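You operate a simulated robot arm through the tools that you are given. There is no shell and no other tool. Be economical: measure what you need, move in short steps, check, and stop when the job is done.

You are at the controls of a simulated robot arm. One attempt, no reset.

## Task
Put 2 spoons of tea leaves into the pan and stir them in.
Fine: lid off the tea tin; use the measuring spoon; spoon back, lid back on; spill nothing.

It is judged by the outcome, as a careful person would: the job done as asked, and still so three seconds after it is handed in. It fails if anything else is knocked over, pushed out of place, dropped, spilled or broken. A push-on lid holds only when it is set on centred and level and pressed home; a screw cap is set on level and turned clockwise until tight.

## Robot
A 6-joint arm with a two-finger parallel gripper, fixed in place. Base frame: the origin is at the foot of the arm, x ahead of it, y to its left, z up; the work surface is at about z = 820. Readings come in mm, degrees, newtons and seconds.
With the tool pointing down near the work surface it reaches from about 140 to 840 mm from the base axis. Its first joint turns from -166.0 to 166.0 degrees. Payload 3.91 kg.
Tool frame: the origin (TCP) lies between the finger pads and is the grasp point; the fingertips stand 30 mm ahead of it; z points along the fingers, y is the line along which they close. Largest opening 110 mm; finger width 20, thickness 10; the body of the gripper, 48 by 112 mm, starts 55 mm behind the TCP.
Orientation is that of the tool frame in the base frame, as [roll, pitch, yaw] about the fixed x, y, z axes, in that order (R = Rz(yaw) Ry(pitch) Rx(roll)). With the fingers straight down and closing along the base's y, the tool's x points along the base's -x, its y along +y and its z along -z.

## Interface
- The arm moves only by the tool servo_tool. Its argument "motion" is one flat list of numbers, 7 for each row, row after row: the shift along the base's x, y, z in mm, then the turn, a rotation vector about the base's x, y, z in degrees, then the finger opening in mm, from 0 to 110. In form: [dx, dy, dz, rx, ry, rz, jaw, dx, dy, dz, rx, ry, rz, jaw, ...]. A call has 1 to 8 rows; each row shifts and turns the commanded pose from where the row before left it. Each row takes 0.2 s and may step no farther than 50 mm and 8.6 degrees from the row before; otherwise, or with a gripper value out of range, the whole call is refused. A pose out of reach is approached as far as the arm can. The call stops where the force on the tool passes 90 N (or 10 N more than at its start, if that is more) or the arm is blocked; 0.2 s more then pass. Each finger travels about 108 mm/s and halts on what it meets, pressing with about 33 N; the grip force reading is that of the motor and also rises with nothing between the fingers. The clock runs only during rows and for 0.2 s after the last one: add rows that do not move to give the fingers time. It gives the time, the measured TCP pose, the force on the tool (base axes), the opening and the grip force at its end, in the units of the frame above (readings bear some noise).
- Cameras (640 x 400 px; columns grow to the right, rows downward): "scene" is fixed at [400.7, -502, 1619.8]; the picture's right is [0.79, 0.62, 0.00], its down [0.58, -0.74, -0.33] and it looks along [-0.21, 0.26, -0.94] (base axes); focal length 258 px, centre (320, 200). "wrist" rides on the gripper at [-36, 0, -57] in the tool frame; the picture's right is [0.00, -1.00, 0.00], its down [0.97, 0.00, -0.24] and it looks along [0.24, 0.00, 0.97] (tool axes); focal length 218 px, centre (320, 200). There is no depth. A picture from a camera that has moved, and an enlarged one, comes with that camera's place and axes in the base frame and with its lens.
- snapshot(camera): a new picture of that camera. It takes no simulated time.
- lift_body(by): slides the trunk up (or, below 0, down) by that many mm; the arm rides with it, the base frame stays. It gives what a move gives, with no picture.
- zoom(camera, box): a new picture of the part [left, top, right, bottom] of that camera's present view, enlarged. It takes no simulated time.
- finish_job(): hands the job in; it is judged then, once.

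Work in short steps. Places have to be worked out from the pictures, the camera data and where the tool is seen: move nearer, look again, correct. Check each grasp and each placing, and mend what went wrong. You have 120 turns and 68 pictures in all, those below and enlarged ones among them. Open the gripper and draw the arm clear of the work before you hand the job in, unless the task says otherwise; then end with one line.

The tools are called after ">>>" as a command line: name --argument value ..., lists and objects as JSON in quotes. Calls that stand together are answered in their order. servo_tool: Moves the arm, as the interface text tells. Its arguments: {"type":"object","properties":{"motion":{"type":"array"}},"required":["motion"]} The other tools are called the same way: lift_body (by) slides the trunk up or down; snapshot (camera) takes a picture; zoom (camera, box) takes an enlarged picture of a part of a camera's view; finish_job () hands the job in.

At the start:

```text
clock: 0.0
tool_pos: [190.6, -302.6, 1262.1]
tool_rot: [-180.0, 0.0, 179.9]
contact_force: [0.3, -0.1, -0.7]
finger_gap: 110.2
finger_force: 0.1
trunk travel left (down, up): [-475.0, 65.0]
```

scene: 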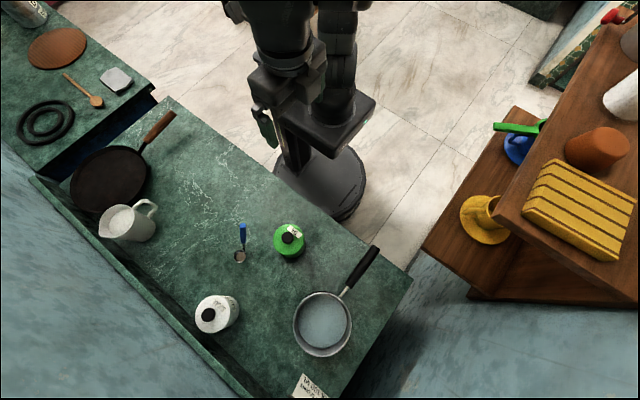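
wrist: 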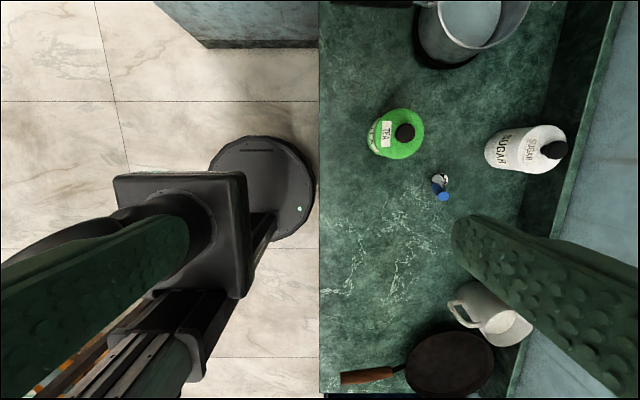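

I'll look closer at the note, the tin, the spoon and the pan first.

>>> zoom --camera "scene" --box '[190, 200, 400, 331]'

>>> zoom --camera "scene" --box '[270, 350, 350, 400]'

>>> zoom --camera "wrist" --box '[340, 0, 580, 220]'

```text
3.05 times, centred on (295, 266) of scene
camera zoom: at [400.7, -502.0, 1619.8], right [0.79, 0.62, 0.0], down [0.58, -0.74, -0.33], along [-0.21, 0.26, -0.94], focal length 786 px, centre (396, 0)
```

zoom: 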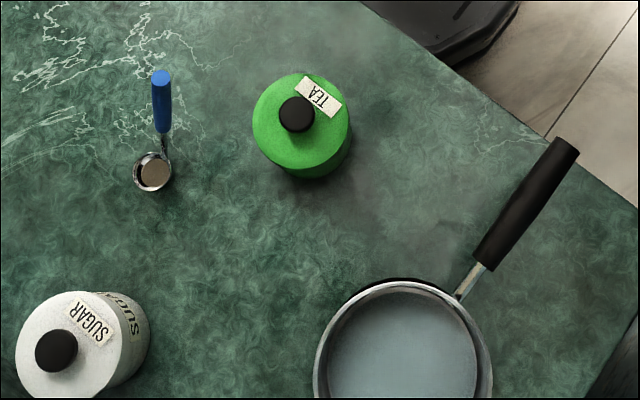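

```text
8.00 times, centred on (310, 375) of scene
camera zoom: at [400.7, -502.0, 1619.8], right [0.79, 0.62, 0.0], down [0.58, -0.74, -0.33], along [-0.21, 0.26, -0.94], focal length 2062 px, centre (400, -1200)
```

zoom: 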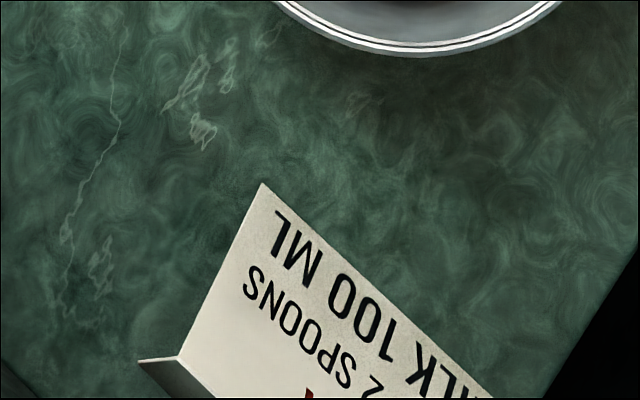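

```text
1.82 times, centred on (460, 110) of wrist
camera zoom: at [226.0, -302.5, 1319.2], right [0.0, -1.0, 0.0], down [-0.97, 0.0, 0.24], along [-0.24, 0.0, -0.97], focal length 397 px, centre (66, 364)
```

zoom: 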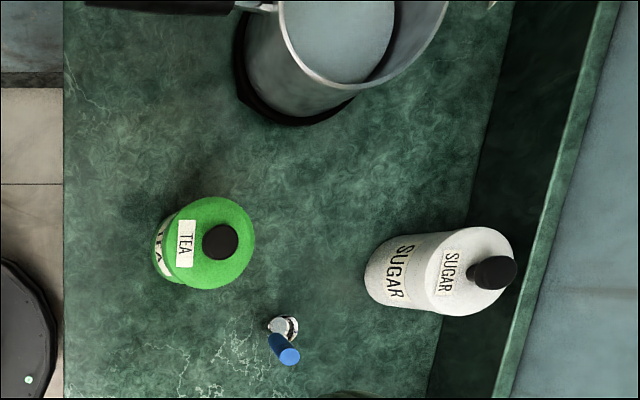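

The tin stands at about (250,-453), the spoon bowl is at about (148,-577) with its handle rising toward +y, and the pan is at about (450,-558). I'll move over the tin and spoon area for a closer look.

>>> servo_tool --motion '[10, -30, -10, 0, 0, 0, 110, 10, -30, -10, 0, 0, 0, 110, 10, -30, -10, 0, 0, 0, 110, 10, -30, -10, 0, 0, 0, 110, 0, -30, -10, 0, 0, 0, 110, 0, 0, 0, 0, 0, 0, 110]'

>>> snapshot --camera "wrist"

```text
clock: 1.4
tool_pos: [230.0, -453.0, 1211.0]
tool_rot: [-179.9, 0.0, -179.9]
contact_force: [0.2, 0.9, 0.2]
finger_gap: 110.1
finger_force: 0.0
trunk travel left (down, up): [-475.0, 65.0]
```

```text
62 pictures are left
camera wrist: at [264.9, -452.6, 1268.3], right [0.0, -1.0, 0.0], down [-0.97, 0.0, 0.24], along [-0.24, 0.0, -0.97], focal length 218 px, centre (320, 200)
```

wrist: 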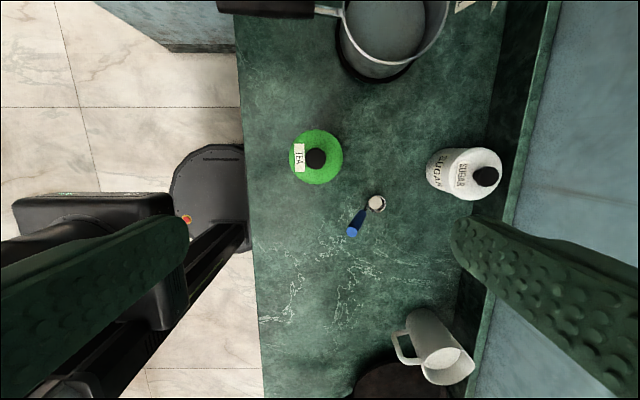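

The knob is at about (248,-447). I'll descend above it to measure its height and the lid.

>>> servo_tool --motion '[5, 2, -30, 0, 0, 0, 80, 5, 2, -40, 0, 0, 0, 80, 5, 2, -40, 0, 0, 0, 80, 3, 0, -40, 0, 0, 0, 80, 0, 0, 0, 0, 0, 0, 80]'

>>> snapshot --camera "wrist"

>>> zoom --camera "scene" --box '[200, 180, 340, 268]'

```text
clock: 2.6
tool_pos: [250.7, -448.3, 1059.7]
tool_rot: [-180.0, 0.0, 180.0]
contact_force: [-0.5, 0.1, 0.4]
finger_gap: 80.1
finger_force: 0.1
trunk travel left (down, up): [-475.0, 65.0]
```

```text
61 pictures are left
camera wrist: at [285.1, -447.2, 1116.9], right [0.0, -1.0, 0.0], down [-0.97, 0.0, 0.24], along [-0.24, 0.0, -0.97], focal length 218 px, centre (320, 200)
```

wrist: 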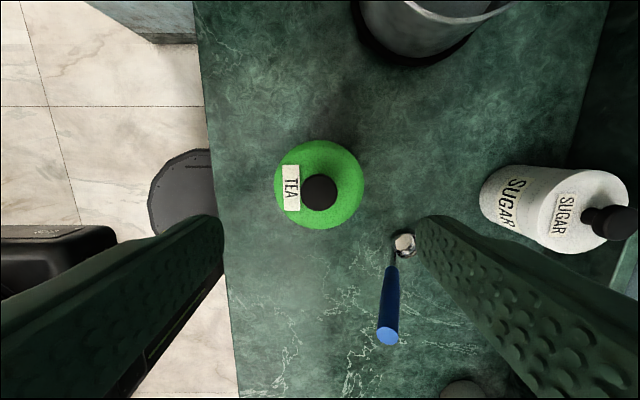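

```text
4.55 times, centred on (270, 224) of scene
camera zoom: at [400.7, -502.0, 1619.8], right [0.79, 0.62, 0.0], down [0.58, -0.74, -0.33], along [-0.21, 0.26, -0.94], focal length 1172 px, centre (547, 91)
```

zoom: 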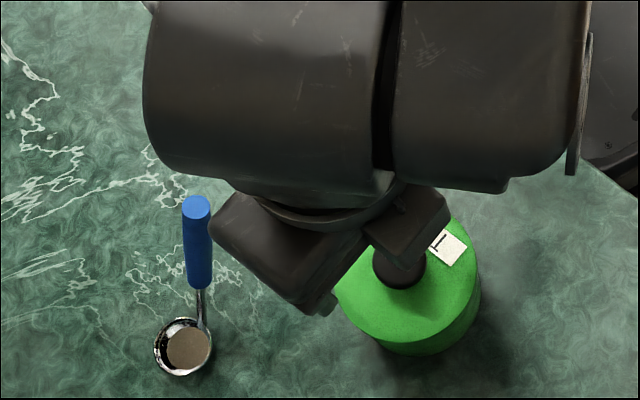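

The knob is centred near (247.5,-446.5) with its top at roughly 937 and the lid top at roughly 900. I'll descend to TCP 955 and check.

>>> servo_tool --motion '[-3, 2, -35, 0, 0, 0, 80, 0, 0, -35, 0, 0, 0, 80, 0, 0, -35, 0, 0, 0, 80, 0, 0, 0, 0, 0, 0, 80]'

>>> snapshot --camera "wrist"

```text
clock: 3.6
tool_pos: [246.9, -445.7, 955.1]
tool_rot: [180.0, 0.0, -179.9]
contact_force: [0.5, -0.1, -0.3]
finger_gap: 80.0
finger_force: 0.0
trunk travel left (down, up): [-475.0, 65.0]
```

```text
59 pictures are left
camera wrist: at [281.5, -445.1, 1012.0], right [0.0, -1.0, 0.0], down [-0.97, 0.0, 0.24], along [-0.24, 0.0, -0.97], focal length 218 px, centre (320, 200)
```

wrist: 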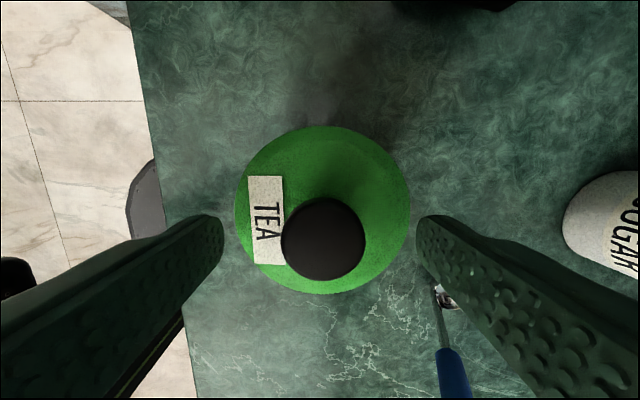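

The knob is about 31 mm across and centred at (248.3,-446.6). I'll centre on it, lower the fingertips to just above the lid and close.

>>> servo_tool --motion '[1.3, -1, -10, 0, 0, 0, 60, 0, 0, -9, 0, 0, 0, 50, 0, 0, 0, 0, 0, 0, 40, 0, 0, 0, 0, 0, 0, 25, 0, 0, 0, 0, 0, 0, 25]'

>>> snapshot --camera "wrist"

```text
clock: 4.8
tool_pos: [247.7, -443.1, 942.3]
tool_rot: [-179.3, 0.3, 180.0]
contact_force: [3.5, 7.9, 77.9]
finger_gap: 44.0
finger_force: 18.1
trunk travel left (down, up): [-475.0, 65.0]
```

```text
58 pictures are left
camera wrist: at [281.8, -442.5, 1000.1], right [0.0, -1.0, 0.01], down [-0.97, 0.0, 0.23], along [-0.23, -0.01, -0.97], focal length 218 px, centre (320, 200)
```

wrist: 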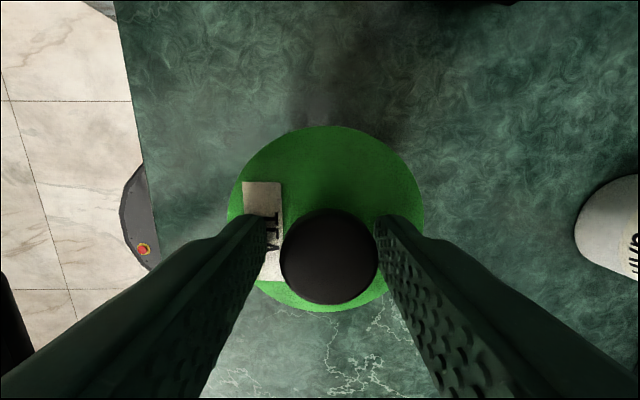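

The fingertips are pressing on the lid (78 N), so the lid top is at about 912. I'll back up a few mm before closing.

>>> servo_tool --motion '[0, 0, 5, 0, 0, 0, 50, 0, 0, 0, 0, 0, 0, 50]'

```text
clock: 5.4
tool_pos: [247.3, -444.0, 942.8]
tool_rot: [-179.9, 0.0, 179.9]
contact_force: [6.0, 2.8, 37.2]
finger_gap: 43.9
finger_force: 0.0
trunk travel left (down, up): [-475.0, 65.0]
```

>>> servo_tool --motion '[0, 0, 4, 0, 0, 0, 50, 0, 0, 0, 0, 0, 0, 50]'

```text
clock: 6.0
tool_pos: [246.6, -445.3, 944.3]
tool_rot: [179.9, -0.1, 179.9]
contact_force: [0.4, 0.1, 0.5]
finger_gap: 50.3
finger_force: 0.0
trunk travel left (down, up): [-475.0, 65.0]
```

>>> servo_tool --motion '[3, -1, 0, 0, 0, 0, 45, 0, 0, 0, 0, 0, 0, 36, 0, 0, 0, 0, 0, 0, 25, 0, 0, 0, 0, 0, 0, 20, 0, 0, 0, 0, 0, 0, 20]'

>>> snapshot --camera "wrist"

```text
clock: 7.2
tool_pos: [251.1, -447.2, 947.0]
tool_rot: [-180.0, 0.0, -180.0]
contact_force: [-0.2, -0.8, 0.0]
finger_gap: 30.4
finger_force: 32.8
trunk travel left (down, up): [-475.0, 65.0]
```

```text
57 pictures are left
camera wrist: at [285.8, -446.4, 1003.9], right [0.0, -1.0, 0.0], down [-0.97, 0.0, 0.24], along [-0.24, 0.0, -0.97], focal length 218 px, centre (320, 200)
```

wrist: 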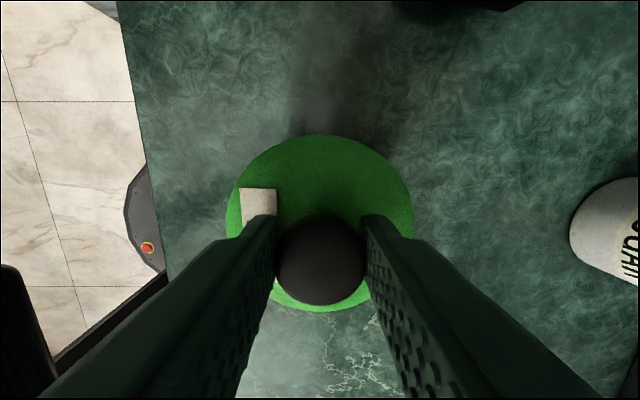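

The knob is gripped (30.4 mm, reference TCP 251.1,-447.2,947.0). I'll pull straight up gently.

>>> servo_tool --motion '[0, 0, 3, 0, 0, 0, 20, 0, 0, 3, 0, 0, 0, 20, 0, 0, 3, 0, 0, 0, 20, 0, 0, 3, 0, 0, 0, 20, 0, 0, 0, 0, 0, 0, 20]'

>>> snapshot --camera "wrist"

```text
clock: 8.4
tool_pos: [250.8, -447.1, 958.9]
tool_rot: [-179.9, 0.0, -180.0]
contact_force: [0.4, -0.1, -0.8]
finger_gap: 30.4
finger_force: 32.6
trunk travel left (down, up): [-475.0, 65.0]
```

```text
56 pictures are left
camera wrist: at [285.3, -447.1, 1016.4], right [0.0, -1.0, 0.0], down [-0.97, 0.0, 0.24], along [-0.24, 0.0, -0.97], focal length 218 px, centre (320, 200)
```

wrist: 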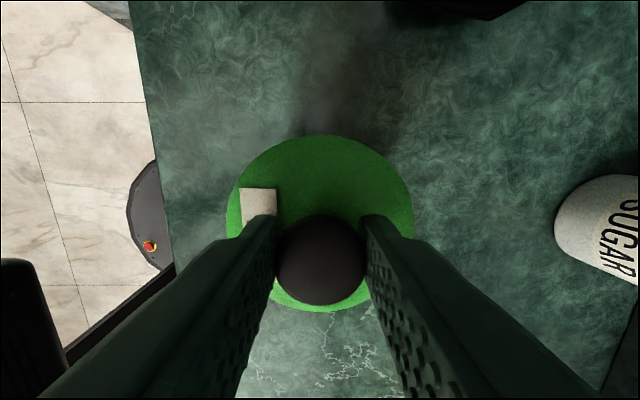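

The lid moves with the gripper. I'll raise it more and check with both views that the tin stays behind.

>>> servo_tool --motion '[0, 0, 10, 0, 0, 0, 20, 0, 0, 20, 0, 0, 0, 20, 0, 0, 30, 0, 0, 0, 20, 0, 0, 0, 0, 0, 0, 20]'

>>> zoom --camera "scene" --box '[200, 180, 400, 305]'

```text
clock: 9.4
tool_pos: [250.5, -447.6, 1018.7]
tool_rot: [-180.0, -0.1, -179.9]
contact_force: [-0.4, -0.3, -0.2]
finger_gap: 30.5
finger_force: 32.4
trunk travel left (down, up): [-475.0, 65.0]
```

```text
3.20 times, centred on (300, 242) of scene
camera zoom: at [400.7, -502.0, 1619.8], right [0.79, 0.62, 0.0], down [0.58, -0.74, -0.33], along [-0.21, 0.26, -0.94], focal length 825 px, centre (384, 64)
```

zoom: 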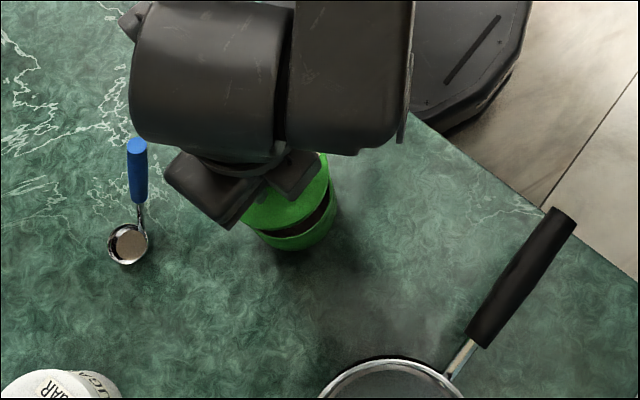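

The lid is off and the tin hasn't moved. I'll carry the lid to the free spot at about (345,-385) and start lowering.

>>> servo_tool --motion '[32, 21, 0, 0, 0, 0, 20, 32, 21, 0, 0, 0, 0, 20, 30, 20, 0, 0, 0, 0, 20, 0, 0, -40, 0, 0, 0, 20, 0, 0, -40, 0, 0, 0, 20, 0, 0, -35, 0, 0, 0, 20, 0, 0, -10, 0, 0, 0, 20, 0, 0, 0, 0, 0, 0, 20]'

>>> snapshot --camera "wrist"

>>> zoom --camera "scene" --box '[220, 180, 420, 305]'

```text
clock: 11.2
tool_pos: [343.0, -384.3, 893.7]
tool_rot: [180.0, 0.0, 179.9]
contact_force: [0.0, 0.0, 0.6]
finger_gap: 30.5
finger_force: 32.7
trunk travel left (down, up): [-475.0, 65.0]
```

```text
54 pictures are left
camera wrist: at [377.3, -383.9, 949.8], right [0.0, -1.0, 0.0], down [-0.97, 0.0, 0.24], along [-0.24, 0.0, -0.97], focal length 218 px, centre (320, 200)
```

wrist: 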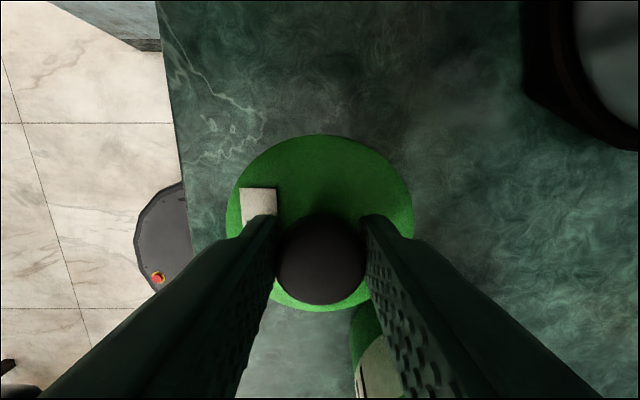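

```text
3.20 times, centred on (320, 242) of scene
camera zoom: at [400.7, -502.0, 1619.8], right [0.79, 0.62, 0.0], down [0.58, -0.74, -0.33], along [-0.21, 0.26, -0.94], focal length 825 px, centre (320, 64)
```

zoom: 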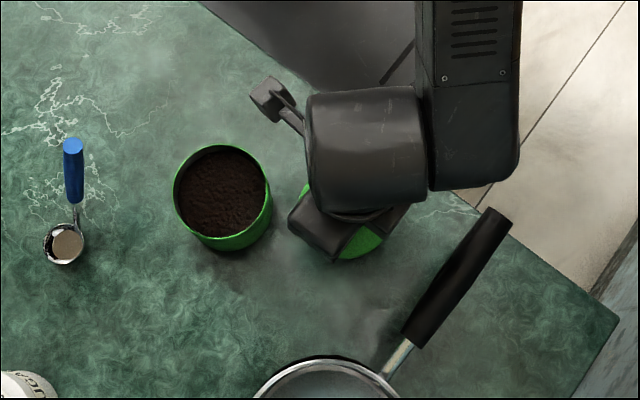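

The tin is open and nearly full of tea. I'll lower the lid carefully to the counter.

>>> servo_tool --motion '[0, 0, -5, 0, 0, 0, 20, 0, 0, -5, 0, 0, 0, 20, 0, 0, -5, 0, 0, 0, 20, 0, 0, 0, 0, 0, 0, 20]'

```text
clock: 12.2
tool_pos: [343.6, -384.9, 878.4]
tool_rot: [-180.0, 0.0, 180.0]
contact_force: [1.2, 0.3, 0.0]
finger_gap: 30.4
finger_force: 33.3
trunk travel left (down, up): [-475.0, 65.0]
```

>>> servo_tool --motion '[0, 0, -3, 0, 0, 0, 20, 0, 0, -3, 0, 0, 0, 20, 0, 0, 0, 0, 0, 0, 20]'

```text
clock: 13.0
tool_pos: [344.9, -384.8, 872.5]
tool_rot: [-180.0, 0.0, 180.0]
contact_force: [-0.8, 0.4, 0.3]
finger_gap: 30.4
finger_force: 32.9
trunk travel left (down, up): [-475.0, 65.0]
```

Still in free air, so I'll keep lowering in small steps.

>>> servo_tool --motion '[0, 0, -3, 0, 0, 0, 20, 0, 0, -2, 0, 0, 0, 20, 0, 0, 0, 0, 0, 0, 20]'

```text
clock: 13.8
tool_pos: [343.5, -384.9, 868.4]
tool_rot: [-180.0, 0.0, -180.0]
contact_force: [0.8, 0.3, -0.9]
finger_gap: 30.3
finger_force: 33.0
trunk travel left (down, up): [-475.0, 65.0]
```

>>> servo_tool --motion '[0, 0, -2, 0, 0, 0, 20, 0, 0, -2, 0, 0, 0, 20, 0, 0, 0, 0, 0, 0, 20]'

```text
clock: 14.6
tool_pos: [343.6, -386.0, 868.3]
tool_rot: [-179.8, 0.2, -180.0]
contact_force: [0.8, -3.9, 44.8]
finger_gap: 30.4
finger_force: 33.0
trunk travel left (down, up): [-475.0, 65.0]
```

The lid is on the counter (45 N). I'll relax 3 mm up, release and rise.

>>> servo_tool --motion '[0, 0, 3, 0, 0, 0, 20, 0, 0, 0, 0, 0, 0, 45, 0, 0, 0, 0, 0, 0, 60, 0, 0, 0, 0, 0, 0, 60, 0, 0, 20, 0, 0, 0, 60, 0, 0, 40, 0, 0, 0, 60, 0, 0, 40, 0, 0, 0, 60, 0, 0, 40, 0, 0, 0, 60]'

>>> snapshot --camera "wrist"

```text
clock: 16.4
tool_pos: [343.7, -385.9, 1007.6]
tool_rot: [-180.0, 0.0, -179.9]
contact_force: [-0.8, -1.2, 0.2]
finger_gap: 59.9
finger_force: 0.1
trunk travel left (down, up): [-475.0, 65.0]
```

```text
52 pictures are left
camera wrist: at [378.6, -384.8, 1065.0], right [0.0, -1.0, 0.0], down [-0.97, 0.0, 0.24], along [-0.24, 0.0, -0.97], focal length 218 px, centre (320, 200)
```

wrist: 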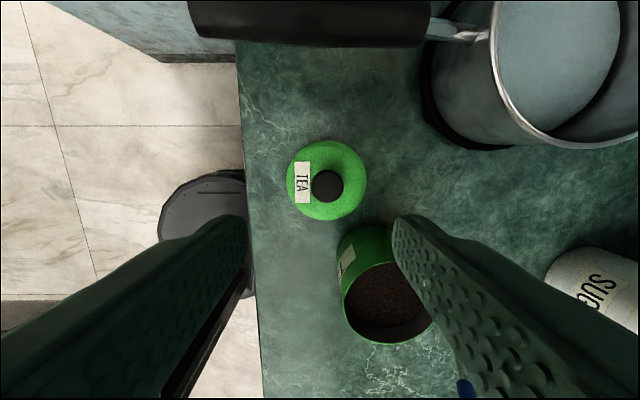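

The lid lies flat. The spoon stands with its handle leaning about 20° toward +y, so I want a side view along -x to measure that lean before grasping.

>>> servo_tool --motion '[-7, -24, 0, 0, 7.5, 0, 60, -7, -24, 0, 0, 7.5, 0, 60, -7, -24, -5, 0, 7.5, 0, 60, -7, -24, -5, 0, 7.5, 0, 60, -7, -24, -8, 0, 7.5, 0, 60, -7, -24, -8, 0, 7.5, 0, 60, 0, 0, 0, 0, 0, 0, 60]'

>>> snapshot --camera "wrist"

```text
clock: 18.0
tool_pos: [302.7, -528.5, 980.7]
tool_rot: [-179.9, -45.1, 179.9]
contact_force: [0.7, 0.5, -1.1]
finger_gap: 59.7
finger_force: 0.0
trunk travel left (down, up): [-475.0, 65.0]
```

```text
51 pictures are left
camera wrist: at [366.9, -527.6, 995.4], right [0.0, -1.0, 0.0], down [-0.52, 0.0, 0.86], along [-0.86, 0.0, -0.52], focal length 218 px, centre (320, 200)
```

wrist: 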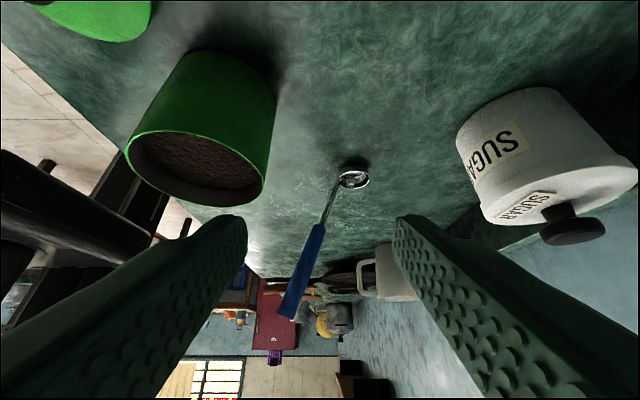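

>>> zoom --camera "wrist" --box '[240, 140, 400, 340]'

```text
2.00 times, centred on (320, 240) of wrist
camera zoom: at [366.9, -527.6, 995.4], right [0.0, -1.0, 0.0], down [-0.52, 0.0, 0.86], along [-0.86, 0.0, -0.52], focal length 436 px, centre (320, 120)
```

zoom: 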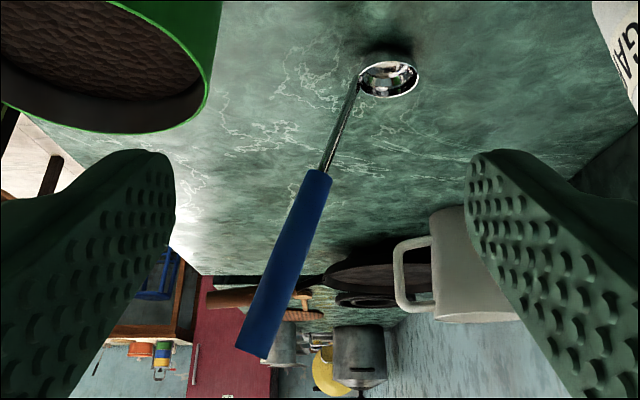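

The handle leans about 19.5°, with its top end at (148,-499,983) and the bowl rim level at (149,-570,834). I'll rise, untilt and begin yawing so the fingers close along x.

>>> servo_tool --motion '[0, 0, 25, 0, -7.5, 0, 60, 0, 0, 25, 0, -7.5, 0, 60, -10, 5, 20, 0, -7.5, 0, 60, -20, 5, 15, 0, -7.5, 0, 60, -20, 10, 10, 0, -7.5, 0, 60, -20, 10, 5, 0, -7.5, 0, 60, -25, 5, 0, 0, 0, -8, 60, -25, 5, 0, 0, 0, -8, 60]'

>>> servo_tool --motion '[-10, 0, 0, 0, 0, -8.2, 60, -10, 0, 0, 0, 0, -8.2, 60, -10, 0, 0, 0, 0, -8.2, 60, 0, 0, 0, 0, 0, -8.2, 60, 0, 0, 0, 0, 0, -8.2, 60, 0, 0, 0, 0, 0, -8.2, 60, 0, 0, 0, 0, 0, -8.2, 60, 0, 0, 0, 0, 0, -8.3, 60]'

>>> servo_tool --motion '[0, 0, 0, 0, 0, -8.3, 60, 0, 0, 0, -6.5, 0, 0, 60, 0, 0, 0, -6.5, 0, 0, 60, 0, 0, 0, -6.5, 0, 0, 60, 0, 0, 0, 0, 0, 0, 60]'

>>> snapshot --camera "wrist"

```text
clock: 19.8
tool_pos: [180.9, -489.3, 1080.8]
tool_rot: [-179.9, 0.1, 163.8]
contact_force: [0.0, -0.7, 0.0]
finger_gap: 60.2
finger_force: 0.1
trunk travel left (down, up): [-475.0, 65.0]
```

```text
clock: 21.6
tool_pos: [153.1, -488.6, 1080.4]
tool_rot: [-180.0, -0.1, 98.3]
contact_force: [-0.3, -0.7, 0.5]
finger_gap: 60.3
finger_force: 0.0
trunk travel left (down, up): [-475.0, 65.0]
```

```text
clock: 22.8
tool_pos: [152.6, -488.4, 1081.4]
tool_rot: [-179.9, 19.5, 89.9]
contact_force: [-0.3, 0.6, 0.4]
finger_gap: 59.8
finger_force: 0.1
trunk travel left (down, up): [-475.0, 65.0]
```

```text
49 pictures are left
camera wrist: at [151.5, -503.1, 1146.9], right [-1.0, 0.0, 0.0], down [0.0, 1.0, -0.1], along [0.0, -0.1, -1.0], focal length 218 px, centre (320, 200)
```

wrist: 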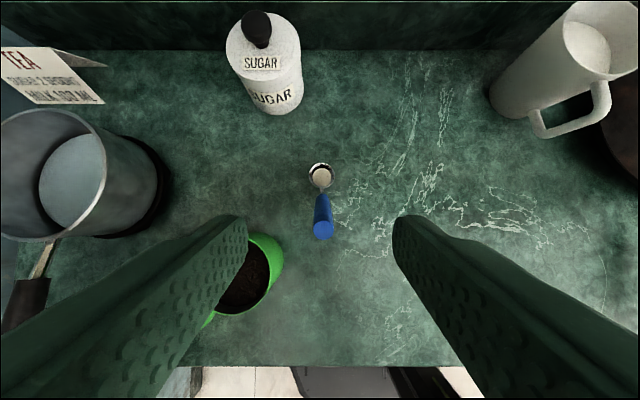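

Gripper and handle align well; the handle is at x≈150. I'll move to the approach point on the handle axis and slide partly down.

>>> servo_tool --motion '[-1.2, 4, -24, 0, 0, 0, 50, -1.2, 3.4, -24.8, 0, 0, 0, 50, 0, -7, -20, 0, 0, 0, 45, 0, -7, -20, 0, 0, 0, 45, 0, 0, 0, 0, 0, 0, 45]'

>>> snapshot --camera "wrist"

>>> zoom --camera "scene" --box '[190, 190, 310, 265]'

```text
clock: 24.0
tool_pos: [150.7, -496.9, 992.1]
tool_rot: [180.0, 19.5, 90.0]
contact_force: [0.2, 0.3, -0.4]
finger_gap: 45.2
finger_force: 0.0
trunk travel left (down, up): [-475.0, 65.0]
```

```text
48 pictures are left
camera wrist: at [150.5, -509.9, 1057.8], right [-1.0, 0.0, 0.0], down [0.0, 1.0, -0.1], along [0.0, -0.1, -1.0], focal length 218 px, centre (320, 200)
```

wrist: 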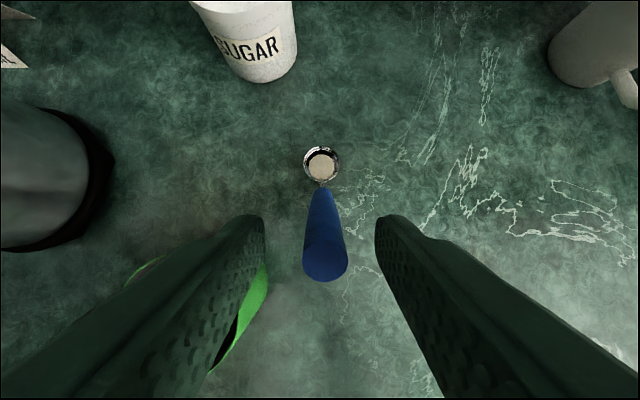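

```text
5.33 times, centred on (250, 228) of scene
camera zoom: at [400.7, -502.0, 1619.8], right [0.79, 0.62, 0.0], down [0.58, -0.74, -0.33], along [-0.21, 0.26, -0.94], focal length 1375 px, centre (693, 53)
```

zoom: 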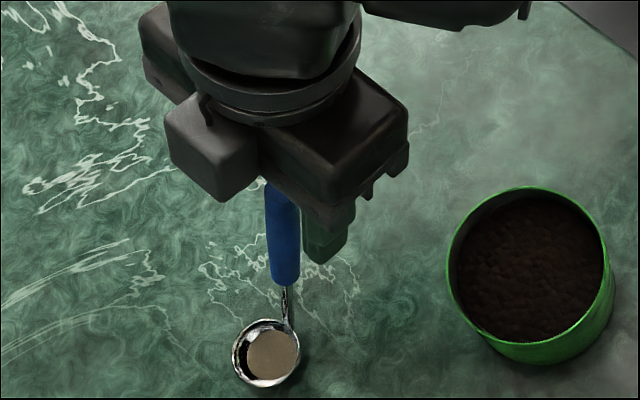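

The handle (15 mm thick) sits between the fingers, centred within 2 mm. I'll slide down the remaining 45 mm.

>>> servo_tool --motion '[-1.5, -6, -21, 0, 0, 0, 45, 0, -7, -21, 0, 0, 0, 35, 0, 0, 0, 0, 0, 0, 24, 0, 0, 0, 0, 0, 0, 24]'

>>> snapshot --camera "wrist"

```text
clock: 25.0
tool_pos: [149.6, -509.4, 949.7]
tool_rot: [-179.9, 19.5, 90.0]
contact_force: [0.5, -0.3, 0.1]
finger_gap: 23.9
finger_force: 0.1
trunk travel left (down, up): [-475.0, 65.0]
```

```text
46 pictures are left
camera wrist: at [148.4, -523.4, 1015.3], right [-1.0, 0.0, 0.0], down [0.0, 1.0, -0.1], along [0.0, -0.1, -1.0], focal length 218 px, centre (320, 200)
```

wrist: 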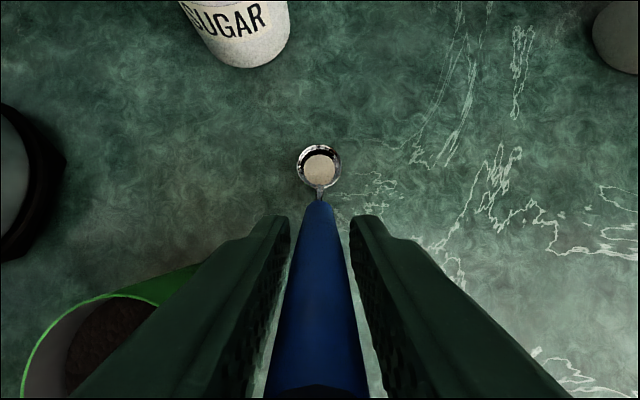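

Nearly symmetric around the handle. I'll close slowly.

>>> servo_tool --motion '[0, 0, 0, 0, 0, 0, 19, 0, 0, 0, 0, 0, 0, 16, 0, 0, 0, 0, 0, 0, 13, 0, 0, 0, 0, 0, 0, 10, 0, 0, 0, 0, 0, 0, 5, 0, 0, 0, 0, 0, 0, 5]'

>>> snapshot --camera "wrist"

```text
clock: 26.4
tool_pos: [149.5, -509.8, 949.5]
tool_rot: [-180.0, 19.6, 90.0]
contact_force: [-0.3, 0.2, -0.5]
finger_gap: 15.8
finger_force: 32.4
trunk travel left (down, up): [-475.0, 65.0]
```

```text
45 pictures are left
camera wrist: at [148.4, -523.5, 1015.3], right [-1.0, 0.0, 0.0], down [0.0, 1.0, -0.1], along [0.0, -0.1, -1.0], focal length 218 px, centre (320, 200)
```

wrist: 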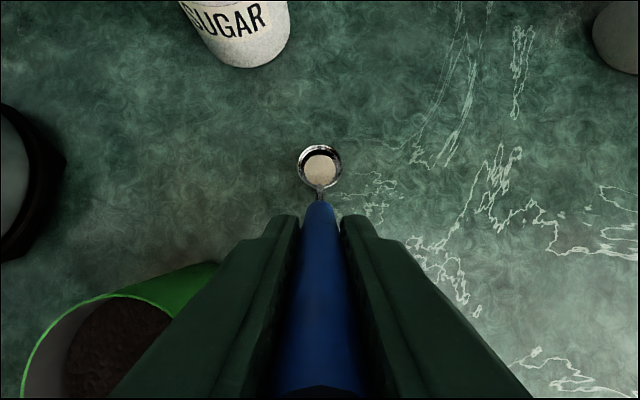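

The spoon is gripped (15.8 mm; home pose TCP 149.5,-509.8,949.5, pitch 19.5, yaw 90). I'll lift it straight up and carry the bowl above the tin.

>>> servo_tool --motion '[0, 0, 10, 0, 0, 0, 5, 0, 0, 30, 0, 0, 0, 5, 0, 0, 40, 0, 0, 0, 5, 0, 0, 36, 0, 0, 0, 5, 25, 30, 0, 0, 0, 0, 5, 25, 30, 0, 0, 0, 0, 5, 25, 31, 0, 0, 0, 0, 5, 22.5, 31, 0, 0, 0, 0, 5]'

>>> snapshot --camera "wrist"

>>> zoom --camera "scene" --box '[220, 180, 360, 268]'

```text
clock: 28.2
tool_pos: [246.6, -386.1, 1065.2]
tool_rot: [-179.9, 19.6, 89.8]
contact_force: [0.1, 0.5, -0.3]
finger_gap: 15.8
finger_force: 33.3
trunk travel left (down, up): [-475.0, 65.0]
```

```text
44 pictures are left
camera wrist: at [245.6, -399.6, 1132.2], right [-1.0, 0.0, 0.0], down [0.0, 1.0, -0.1], along [0.0, -0.1, -1.0], focal length 218 px, centre (320, 200)
```

wrist: 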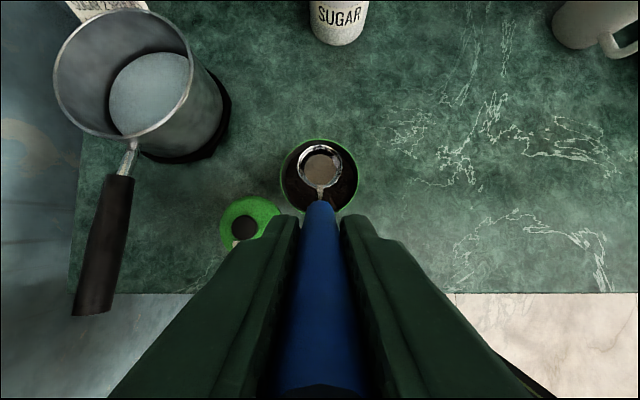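

```text
4.55 times, centred on (290, 224) of scene
camera zoom: at [400.7, -502.0, 1619.8], right [0.79, 0.62, 0.0], down [0.58, -0.74, -0.33], along [-0.21, 0.26, -0.94], focal length 1172 px, centre (456, 91)
```

zoom: 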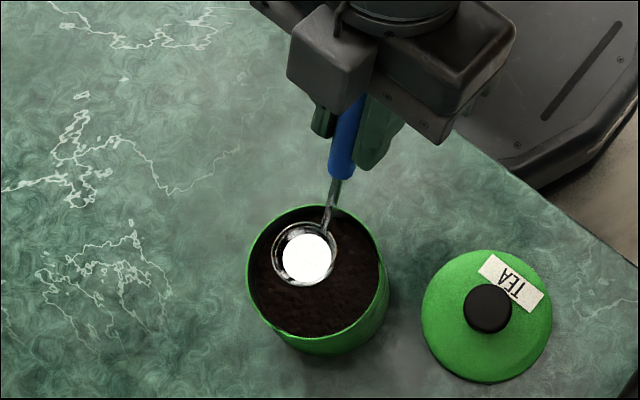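

The bowl is centred over the tin. I'll tilt its front edge down 20° about the bowl and lower it inside the tin opening.

>>> servo_tool --motion '[0, -13, 5, 7, 0, 0, 5, 0, -13, 5, 7, 0, 0, 5, 0, -12, 3.6, 6, 0, 0, 5, 0, 0, -20, 0, 0, 0, 5, 0, 0, -20, 0, 0, 0, 5, 0, 0, -5, 0, 0, 0, 5, 0, 0, 0, 0, 0, 0, 5]'

>>> zoom --camera "scene" --box '[250, 200, 330, 250]'

>>> snapshot --camera "wrist"

```text
clock: 29.8
tool_pos: [245.4, -424.5, 1036.2]
tool_rot: [-179.9, -0.5, 89.9]
contact_force: [0.7, -0.1, -1.1]
finger_gap: 15.6
finger_force: 33.1
trunk travel left (down, up): [-475.0, 65.0]
```

```text
8.00 times, centred on (290, 225) of scene
camera zoom: at [400.7, -502.0, 1619.8], right [0.79, 0.62, 0.0], down [0.58, -0.74, -0.33], along [-0.21, 0.26, -0.94], focal length 2062 px, centre (560, 0)
```

zoom: 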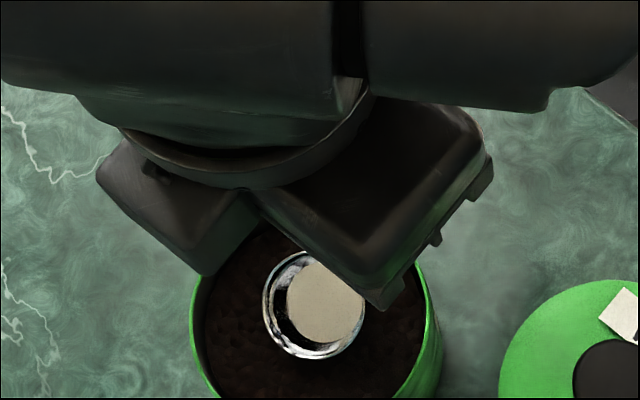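

```text
41 pictures are left
camera wrist: at [245.2, -460.7, 1092.4], right [-1.0, 0.0, 0.0], down [0.0, 0.97, 0.25], along [0.0, 0.25, -0.97], focal length 218 px, centre (320, 200)
```

wrist: 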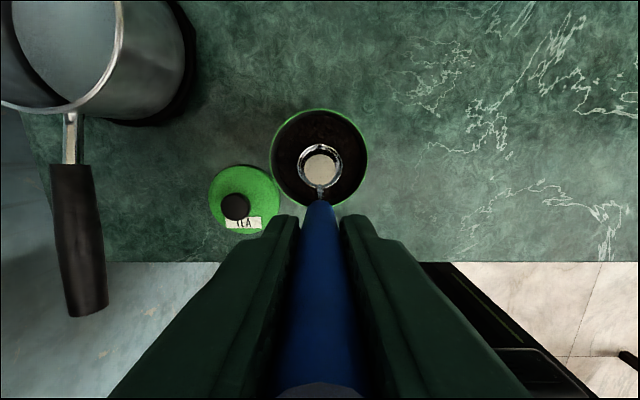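

No contact yet. I'll lower in small steps into the tea, watching the force.

>>> servo_tool --motion '[0, 0, -5, 0, 0, 0, 5, 0, 0, -5, 0, 0, 0, 5, 0, 0, -5, 0, 0, 0, 5, 0, 0, 0, 0, 0, 0, 5]'

>>> snapshot --camera "wrist"

```text
clock: 30.8
tool_pos: [246.2, -424.8, 1019.8]
tool_rot: [-180.0, -0.5, 90.0]
contact_force: [-0.8, 0.8, -1.3]
finger_gap: 15.7
finger_force: 32.9
trunk travel left (down, up): [-475.0, 65.0]
```

```text
40 pictures are left
camera wrist: at [244.7, -460.7, 1077.5], right [-1.0, 0.0, 0.0], down [0.0, 0.97, 0.25], along [0.0, 0.25, -0.97], focal length 218 px, centre (320, 200)
```

wrist: 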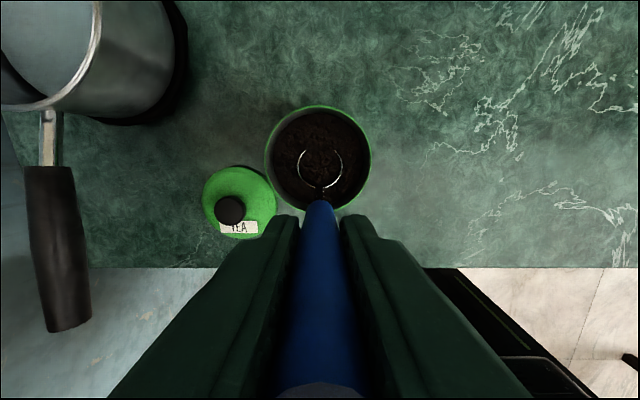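

The bowl's front edge is submerged and filled (tea surface ≈ 887). I'll dip slightly more, level the spoon while moving forward, then lift slowly above the rim.

>>> servo_tool --motion '[0, 0, -6, 0, 0, 0, 5, 0, 12, -4.5, -7, 0, 0, 5, 0, 12, -4.5, -7, 0, 0, 5, 0, 13.5, -4.6, -6, 0, 0, 5, 0, 0, 8, 0, 0, 0, 5, 0, 0, 15, 0, 0, 0, 5, 0, 0, 25, 0, 0, 0, 5, 0, 0, 0, 0, 0, 0, 5]'

>>> snapshot --camera "wrist"

>>> zoom --camera "scene" --box '[250, 200, 330, 250]'

```text
clock: 32.6
tool_pos: [244.7, -388.5, 1049.6]
tool_rot: [179.9, 19.5, 90.1]
contact_force: [0.6, 0.6, -0.5]
finger_gap: 15.8
finger_force: 33.8
trunk travel left (down, up): [-475.0, 65.0]
```

```text
39 pictures are left
camera wrist: at [244.4, -402.3, 1115.5], right [-1.0, 0.0, 0.0], down [0.0, 1.0, -0.1], along [0.0, -0.1, -1.0], focal length 218 px, centre (320, 200)
```

wrist: 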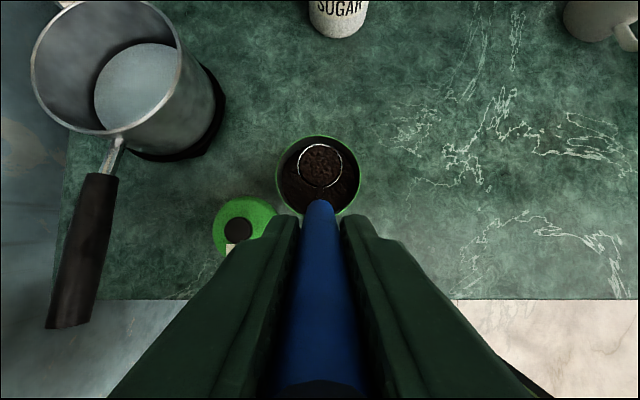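

```text
8.00 times, centred on (290, 225) of scene
camera zoom: at [400.7, -502.0, 1619.8], right [0.79, 0.62, 0.0], down [0.58, -0.74, -0.33], along [-0.21, 0.26, -0.94], focal length 2062 px, centre (560, 0)
```

zoom: 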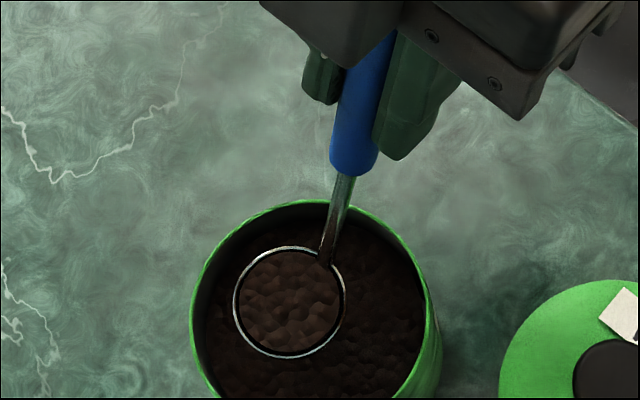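

The spoon is full and level. I'll raise it smoothly and carry it slowly over the pan centre, about (448,-553).

>>> servo_tool --motion '[0, 0, 8, 0, 0, 0, 5, 0, 0, 14, 0, 0, 0, 5, 0, 0, 14, 0, 0, 0, 5, 4, -2, 9, 0, 0, 0, 5, 10, -5, 0, 0, 0, 0, 5, 17, -9, 0, 0, 0, 0, 5, 20, -10, 0, 0, 0, 0, 5, 20, -10, 0, 0, 0, 0, 5]'

>>> servo_tool --motion '[20, -10, 0, 0, 0, 0, 5, 23, -12, 0, 0, 0, 0, 5, 23, -12, 0, 0, 0, 0, 5, 22, -12, 0, 0, 0, 0, 5, 18, -10, 0, 0, 0, 0, 5, 12, -6, 0, 0, 0, 0, 5, 6, -3, 0, 0, 0, 0, 5, 0, 0, 0, 0, 0, 0, 5]'

>>> snapshot --camera "wrist"

>>> snapshot --camera "scene"

```text
clock: 34.4
tool_pos: [318.2, -423.9, 1092.6]
tool_rot: [-179.8, 19.5, 90.0]
contact_force: [0.6, -0.1, -2.0]
finger_gap: 15.7
finger_force: 32.9
trunk travel left (down, up): [-475.0, 65.0]
```

```text
clock: 36.2
tool_pos: [440.8, -488.5, 1093.2]
tool_rot: [180.0, 19.4, 90.0]
contact_force: [-0.7, -0.3, -1.3]
finger_gap: 16.0
finger_force: 33.1
trunk travel left (down, up): [-475.0, 65.0]
```

```text
37 pictures are left
camera wrist: at [439.5, -502.5, 1158.8], right [-1.0, 0.0, 0.0], down [0.0, 1.0, -0.1], along [0.0, -0.1, -1.0], focal length 218 px, centre (320, 200)
```

wrist: 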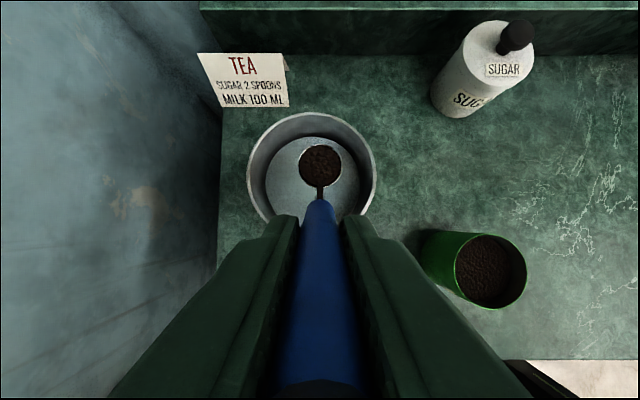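

```text
36 pictures are left
```

scene: 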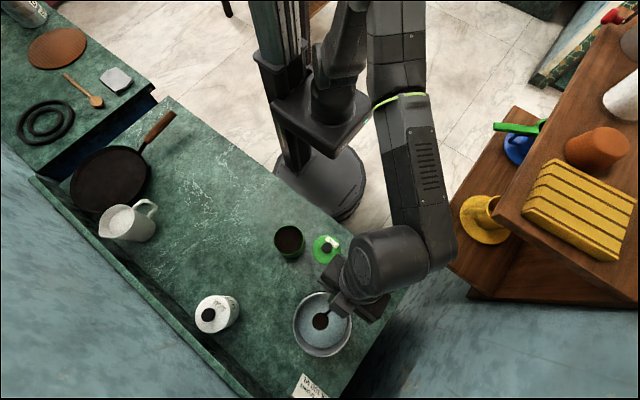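

The bowl is over the pan and still full. I'll start rolling it about the bowl, swinging the gripper toward -x, and check that the arm follows before any tea leaves.

>>> servo_tool --motion '[6, -4, -5, 0, 0, 0, 5, 5, -3, -5, 0, 0, 0, 5, -16, 0, -1.1, 0, -8, 0, 5, -15.7, 0, -3.3, 0, -8, 0, 5, 0, 0, 0, 0, 0, 0, 5]'

```text
clock: 37.4
tool_pos: [421.0, -493.5, 1079.1]
tool_rot: [162.9, 18.7, 84.4]
contact_force: [0.0, 0.8, -0.8]
finger_gap: 15.8
finger_force: 32.9
trunk travel left (down, up): [-475.0, 65.0]
```

>>> servo_tool --motion '[-15.1, 0, -5.5, 0, -8, 0, 5, -14.2, 0, -7.5, 0, -8, 0, 5, -13, 0, -9.4, 0, -8, 0, 5, -11.5, 0, -11.1, 0, -8, 0, 5, -9.9, 0, -12.6, 0, -8, 0, 5, -8, 0, -13.9, 0, -8, 0, 5, 0, 0, 0, 0, 0, 0, 5]'

>>> snapshot --camera "scene"

>>> snapshot --camera "wrist"

```text
clock: 39.0
tool_pos: [348.2, -494.4, 1019.5]
tool_rot: [114.6, 8.4, 72.2]
contact_force: [-1.1, -0.1, -1.2]
finger_gap: 15.6
finger_force: 33.3
trunk travel left (down, up): [-475.0, 65.0]
```

```text
35 pictures are left
```

scene: 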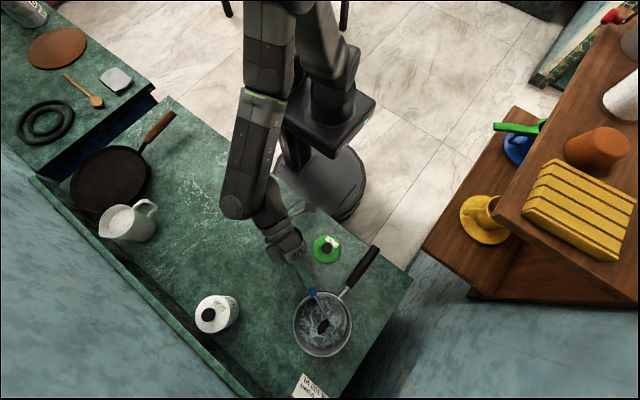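

```text
34 pictures are left
camera wrist: at [289.2, -509.4, 1048.5], right [-0.44, 0.0, -0.9], down [0.09, 1.0, -0.04], along [0.9, -0.1, -0.44], focal length 218 px, centre (320, 200)
```

wrist: 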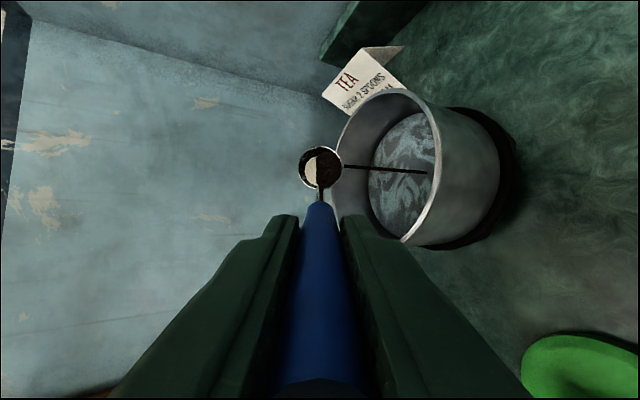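

Tea is streaming into the pan. I'll tip further and hold to empty the bowl.

>>> servo_tool --motion '[-6, 0, -14.9, 0, -8, 0, 5, -3.9, 0, -15.6, 0, -8, 0, 5, -1.7, 0, -16, 0, -8, 0, 5, 0, 0, 0, 0, 0, 0, 5, 0, 0, 0, 0, 0, 0, 5, 0, 0, 0, 0, 0, 0, 5]'

>>> snapshot --camera "wrist"

>>> zoom --camera "scene" --box '[240, 270, 400, 370]'

```text
clock: 40.4
tool_pos: [338.5, -495.2, 971.6]
tool_rot: [91.9, 0.7, 70.6]
contact_force: [-1.0, 0.2, -0.2]
finger_gap: 15.6
finger_force: 33.5
trunk travel left (down, up): [-475.0, 65.0]
```

```text
33 pictures are left
camera wrist: at [271.5, -509.9, 975.1], right [-0.03, 0.0, -1.0], down [0.1, 1.0, 0.0], along [0.99, -0.1, -0.03], focal length 218 px, centre (320, 200)
```

wrist: 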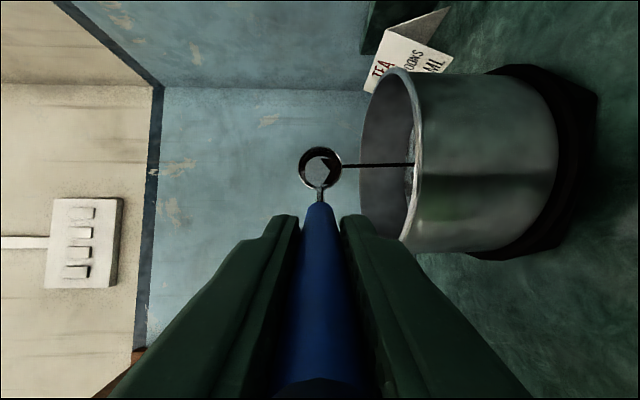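

```text
4.00 times, centred on (320, 320) of scene
camera zoom: at [400.7, -502.0, 1619.8], right [0.79, 0.62, 0.0], down [0.58, -0.74, -0.33], along [-0.21, 0.26, -0.94], focal length 1031 px, centre (320, -280)
```

zoom: 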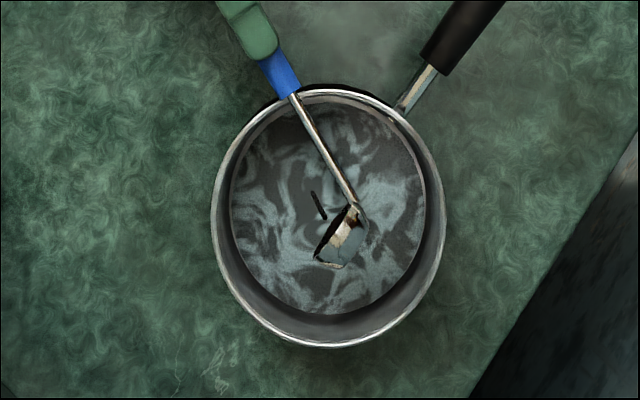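

The stream is still running, landing mid-pan. I'll wait a bit.

>>> servo_tool --motion '[0, 0, 0, 0, 0, 0, 5, 0, 0, 0, 0, 0, 0, 5, 0, 0, 0, 0, 0, 0, 5, 0, 0, 0, 0, 0, 0, 5]'

>>> zoom --camera "wrist" --box '[260, 120, 460, 245]'

```text
clock: 41.4
tool_pos: [337.4, -496.4, 972.6]
tool_rot: [91.9, 0.6, 70.5]
contact_force: [-0.2, 1.0, -0.5]
finger_gap: 15.7
finger_force: 32.8
trunk travel left (down, up): [-475.0, 65.0]
```

```text
3.20 times, centred on (360, 182) of wrist
camera zoom: at [271.5, -509.9, 975.2], right [-0.03, 0.0, -1.0], down [0.1, 1.0, 0.0], along [0.99, -0.1, -0.03], focal length 698 px, centre (192, 256)
```

zoom: 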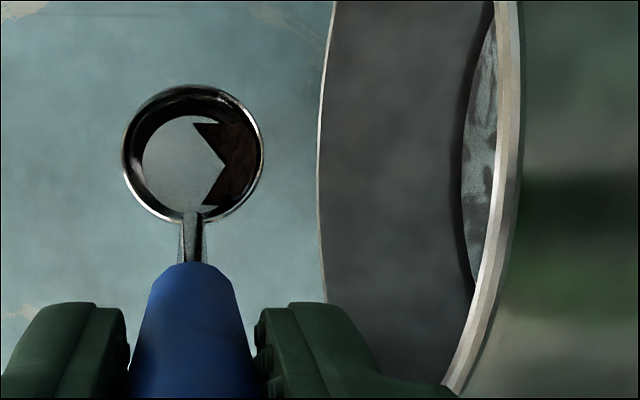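

The stream has stopped but a little tea clings in the bowl. I'll tip a bit past vertical, raising to keep the gripper clear of the tin.

>>> servo_tool --motion '[0.6, 0, -6, 0, -8, 0, 5, 2.8, 0, -2, 0, -8, 0, 5, 5, 0, 0, 0, -8, 0, 5, 0, 0, 0, 0, 0, 0, 5, 0, 0, 0, 0, 0, 0, 5, 0, 0, 0, 0, 0, 0, 5]'

>>> zoom --camera "wrist" --box '[260, 120, 460, 245]'

```text
clock: 42.0
tool_pos: [339.8, -500.6, 977.9]
tool_rot: [76.4, -2.6, 70.6]
contact_force: [-3.5, -5.0, 25.7]
finger_gap: 15.7
finger_force: 33.3
trunk travel left (down, up): [-475.0, 65.0]
stopped in row 3: the force on the tool passed its limit (the readings are from after the stop); the commanded pose is now the measured one
```

```text
3.20 times, centred on (360, 182) of wrist
camera zoom: at [273.7, -514.3, 963.7], right [0.24, -0.04, -0.97], down [0.1, 0.99, -0.01], along [0.97, -0.1, 0.24], focal length 698 px, centre (192, 256)
```

zoom: 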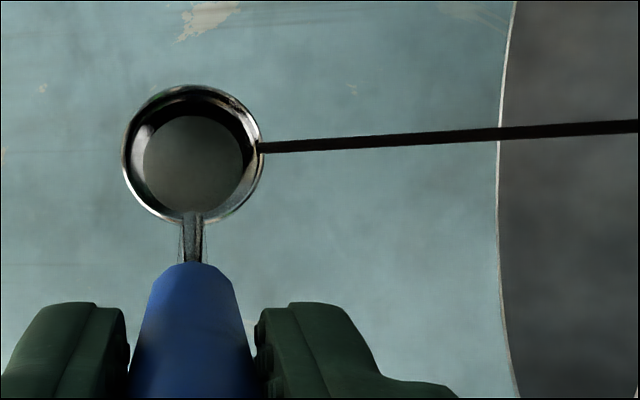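

The bowl is empty, but something touched (force 26 N). I'll look right away.

>>> snapshot --camera "scene"

```text
29 pictures are left
```

scene: 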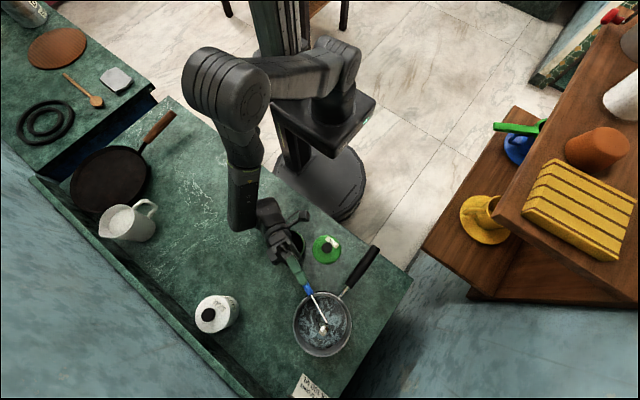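

The gripper body apparently touched the tin rim from above. I'll lift straight up to free it.

>>> servo_tool --motion '[0, 0, 10, 0, 0, 0, 5, 0, 0, 20, 0, 0, 0, 5, 0, 0, 20, 0, 0, 0, 5, 0, 0, 0, 0, 0, 0, 5]'

>>> zoom --camera "scene" --box '[210, 180, 370, 280]'

```text
clock: 43.0
tool_pos: [339.1, -500.2, 1026.2]
tool_rot: [76.7, -3.1, 70.6]
contact_force: [0.0, 0.8, -1.6]
finger_gap: 15.9
finger_force: 32.8
trunk travel left (down, up): [-475.0, 65.0]
```

```text
4.00 times, centred on (290, 230) of scene
camera zoom: at [400.7, -502.0, 1619.8], right [0.79, 0.62, 0.0], down [0.58, -0.74, -0.33], along [-0.21, 0.26, -0.94], focal length 1031 px, centre (440, 80)
```

zoom: 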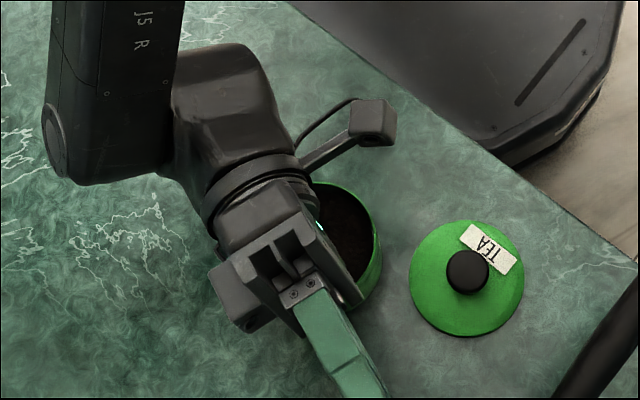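

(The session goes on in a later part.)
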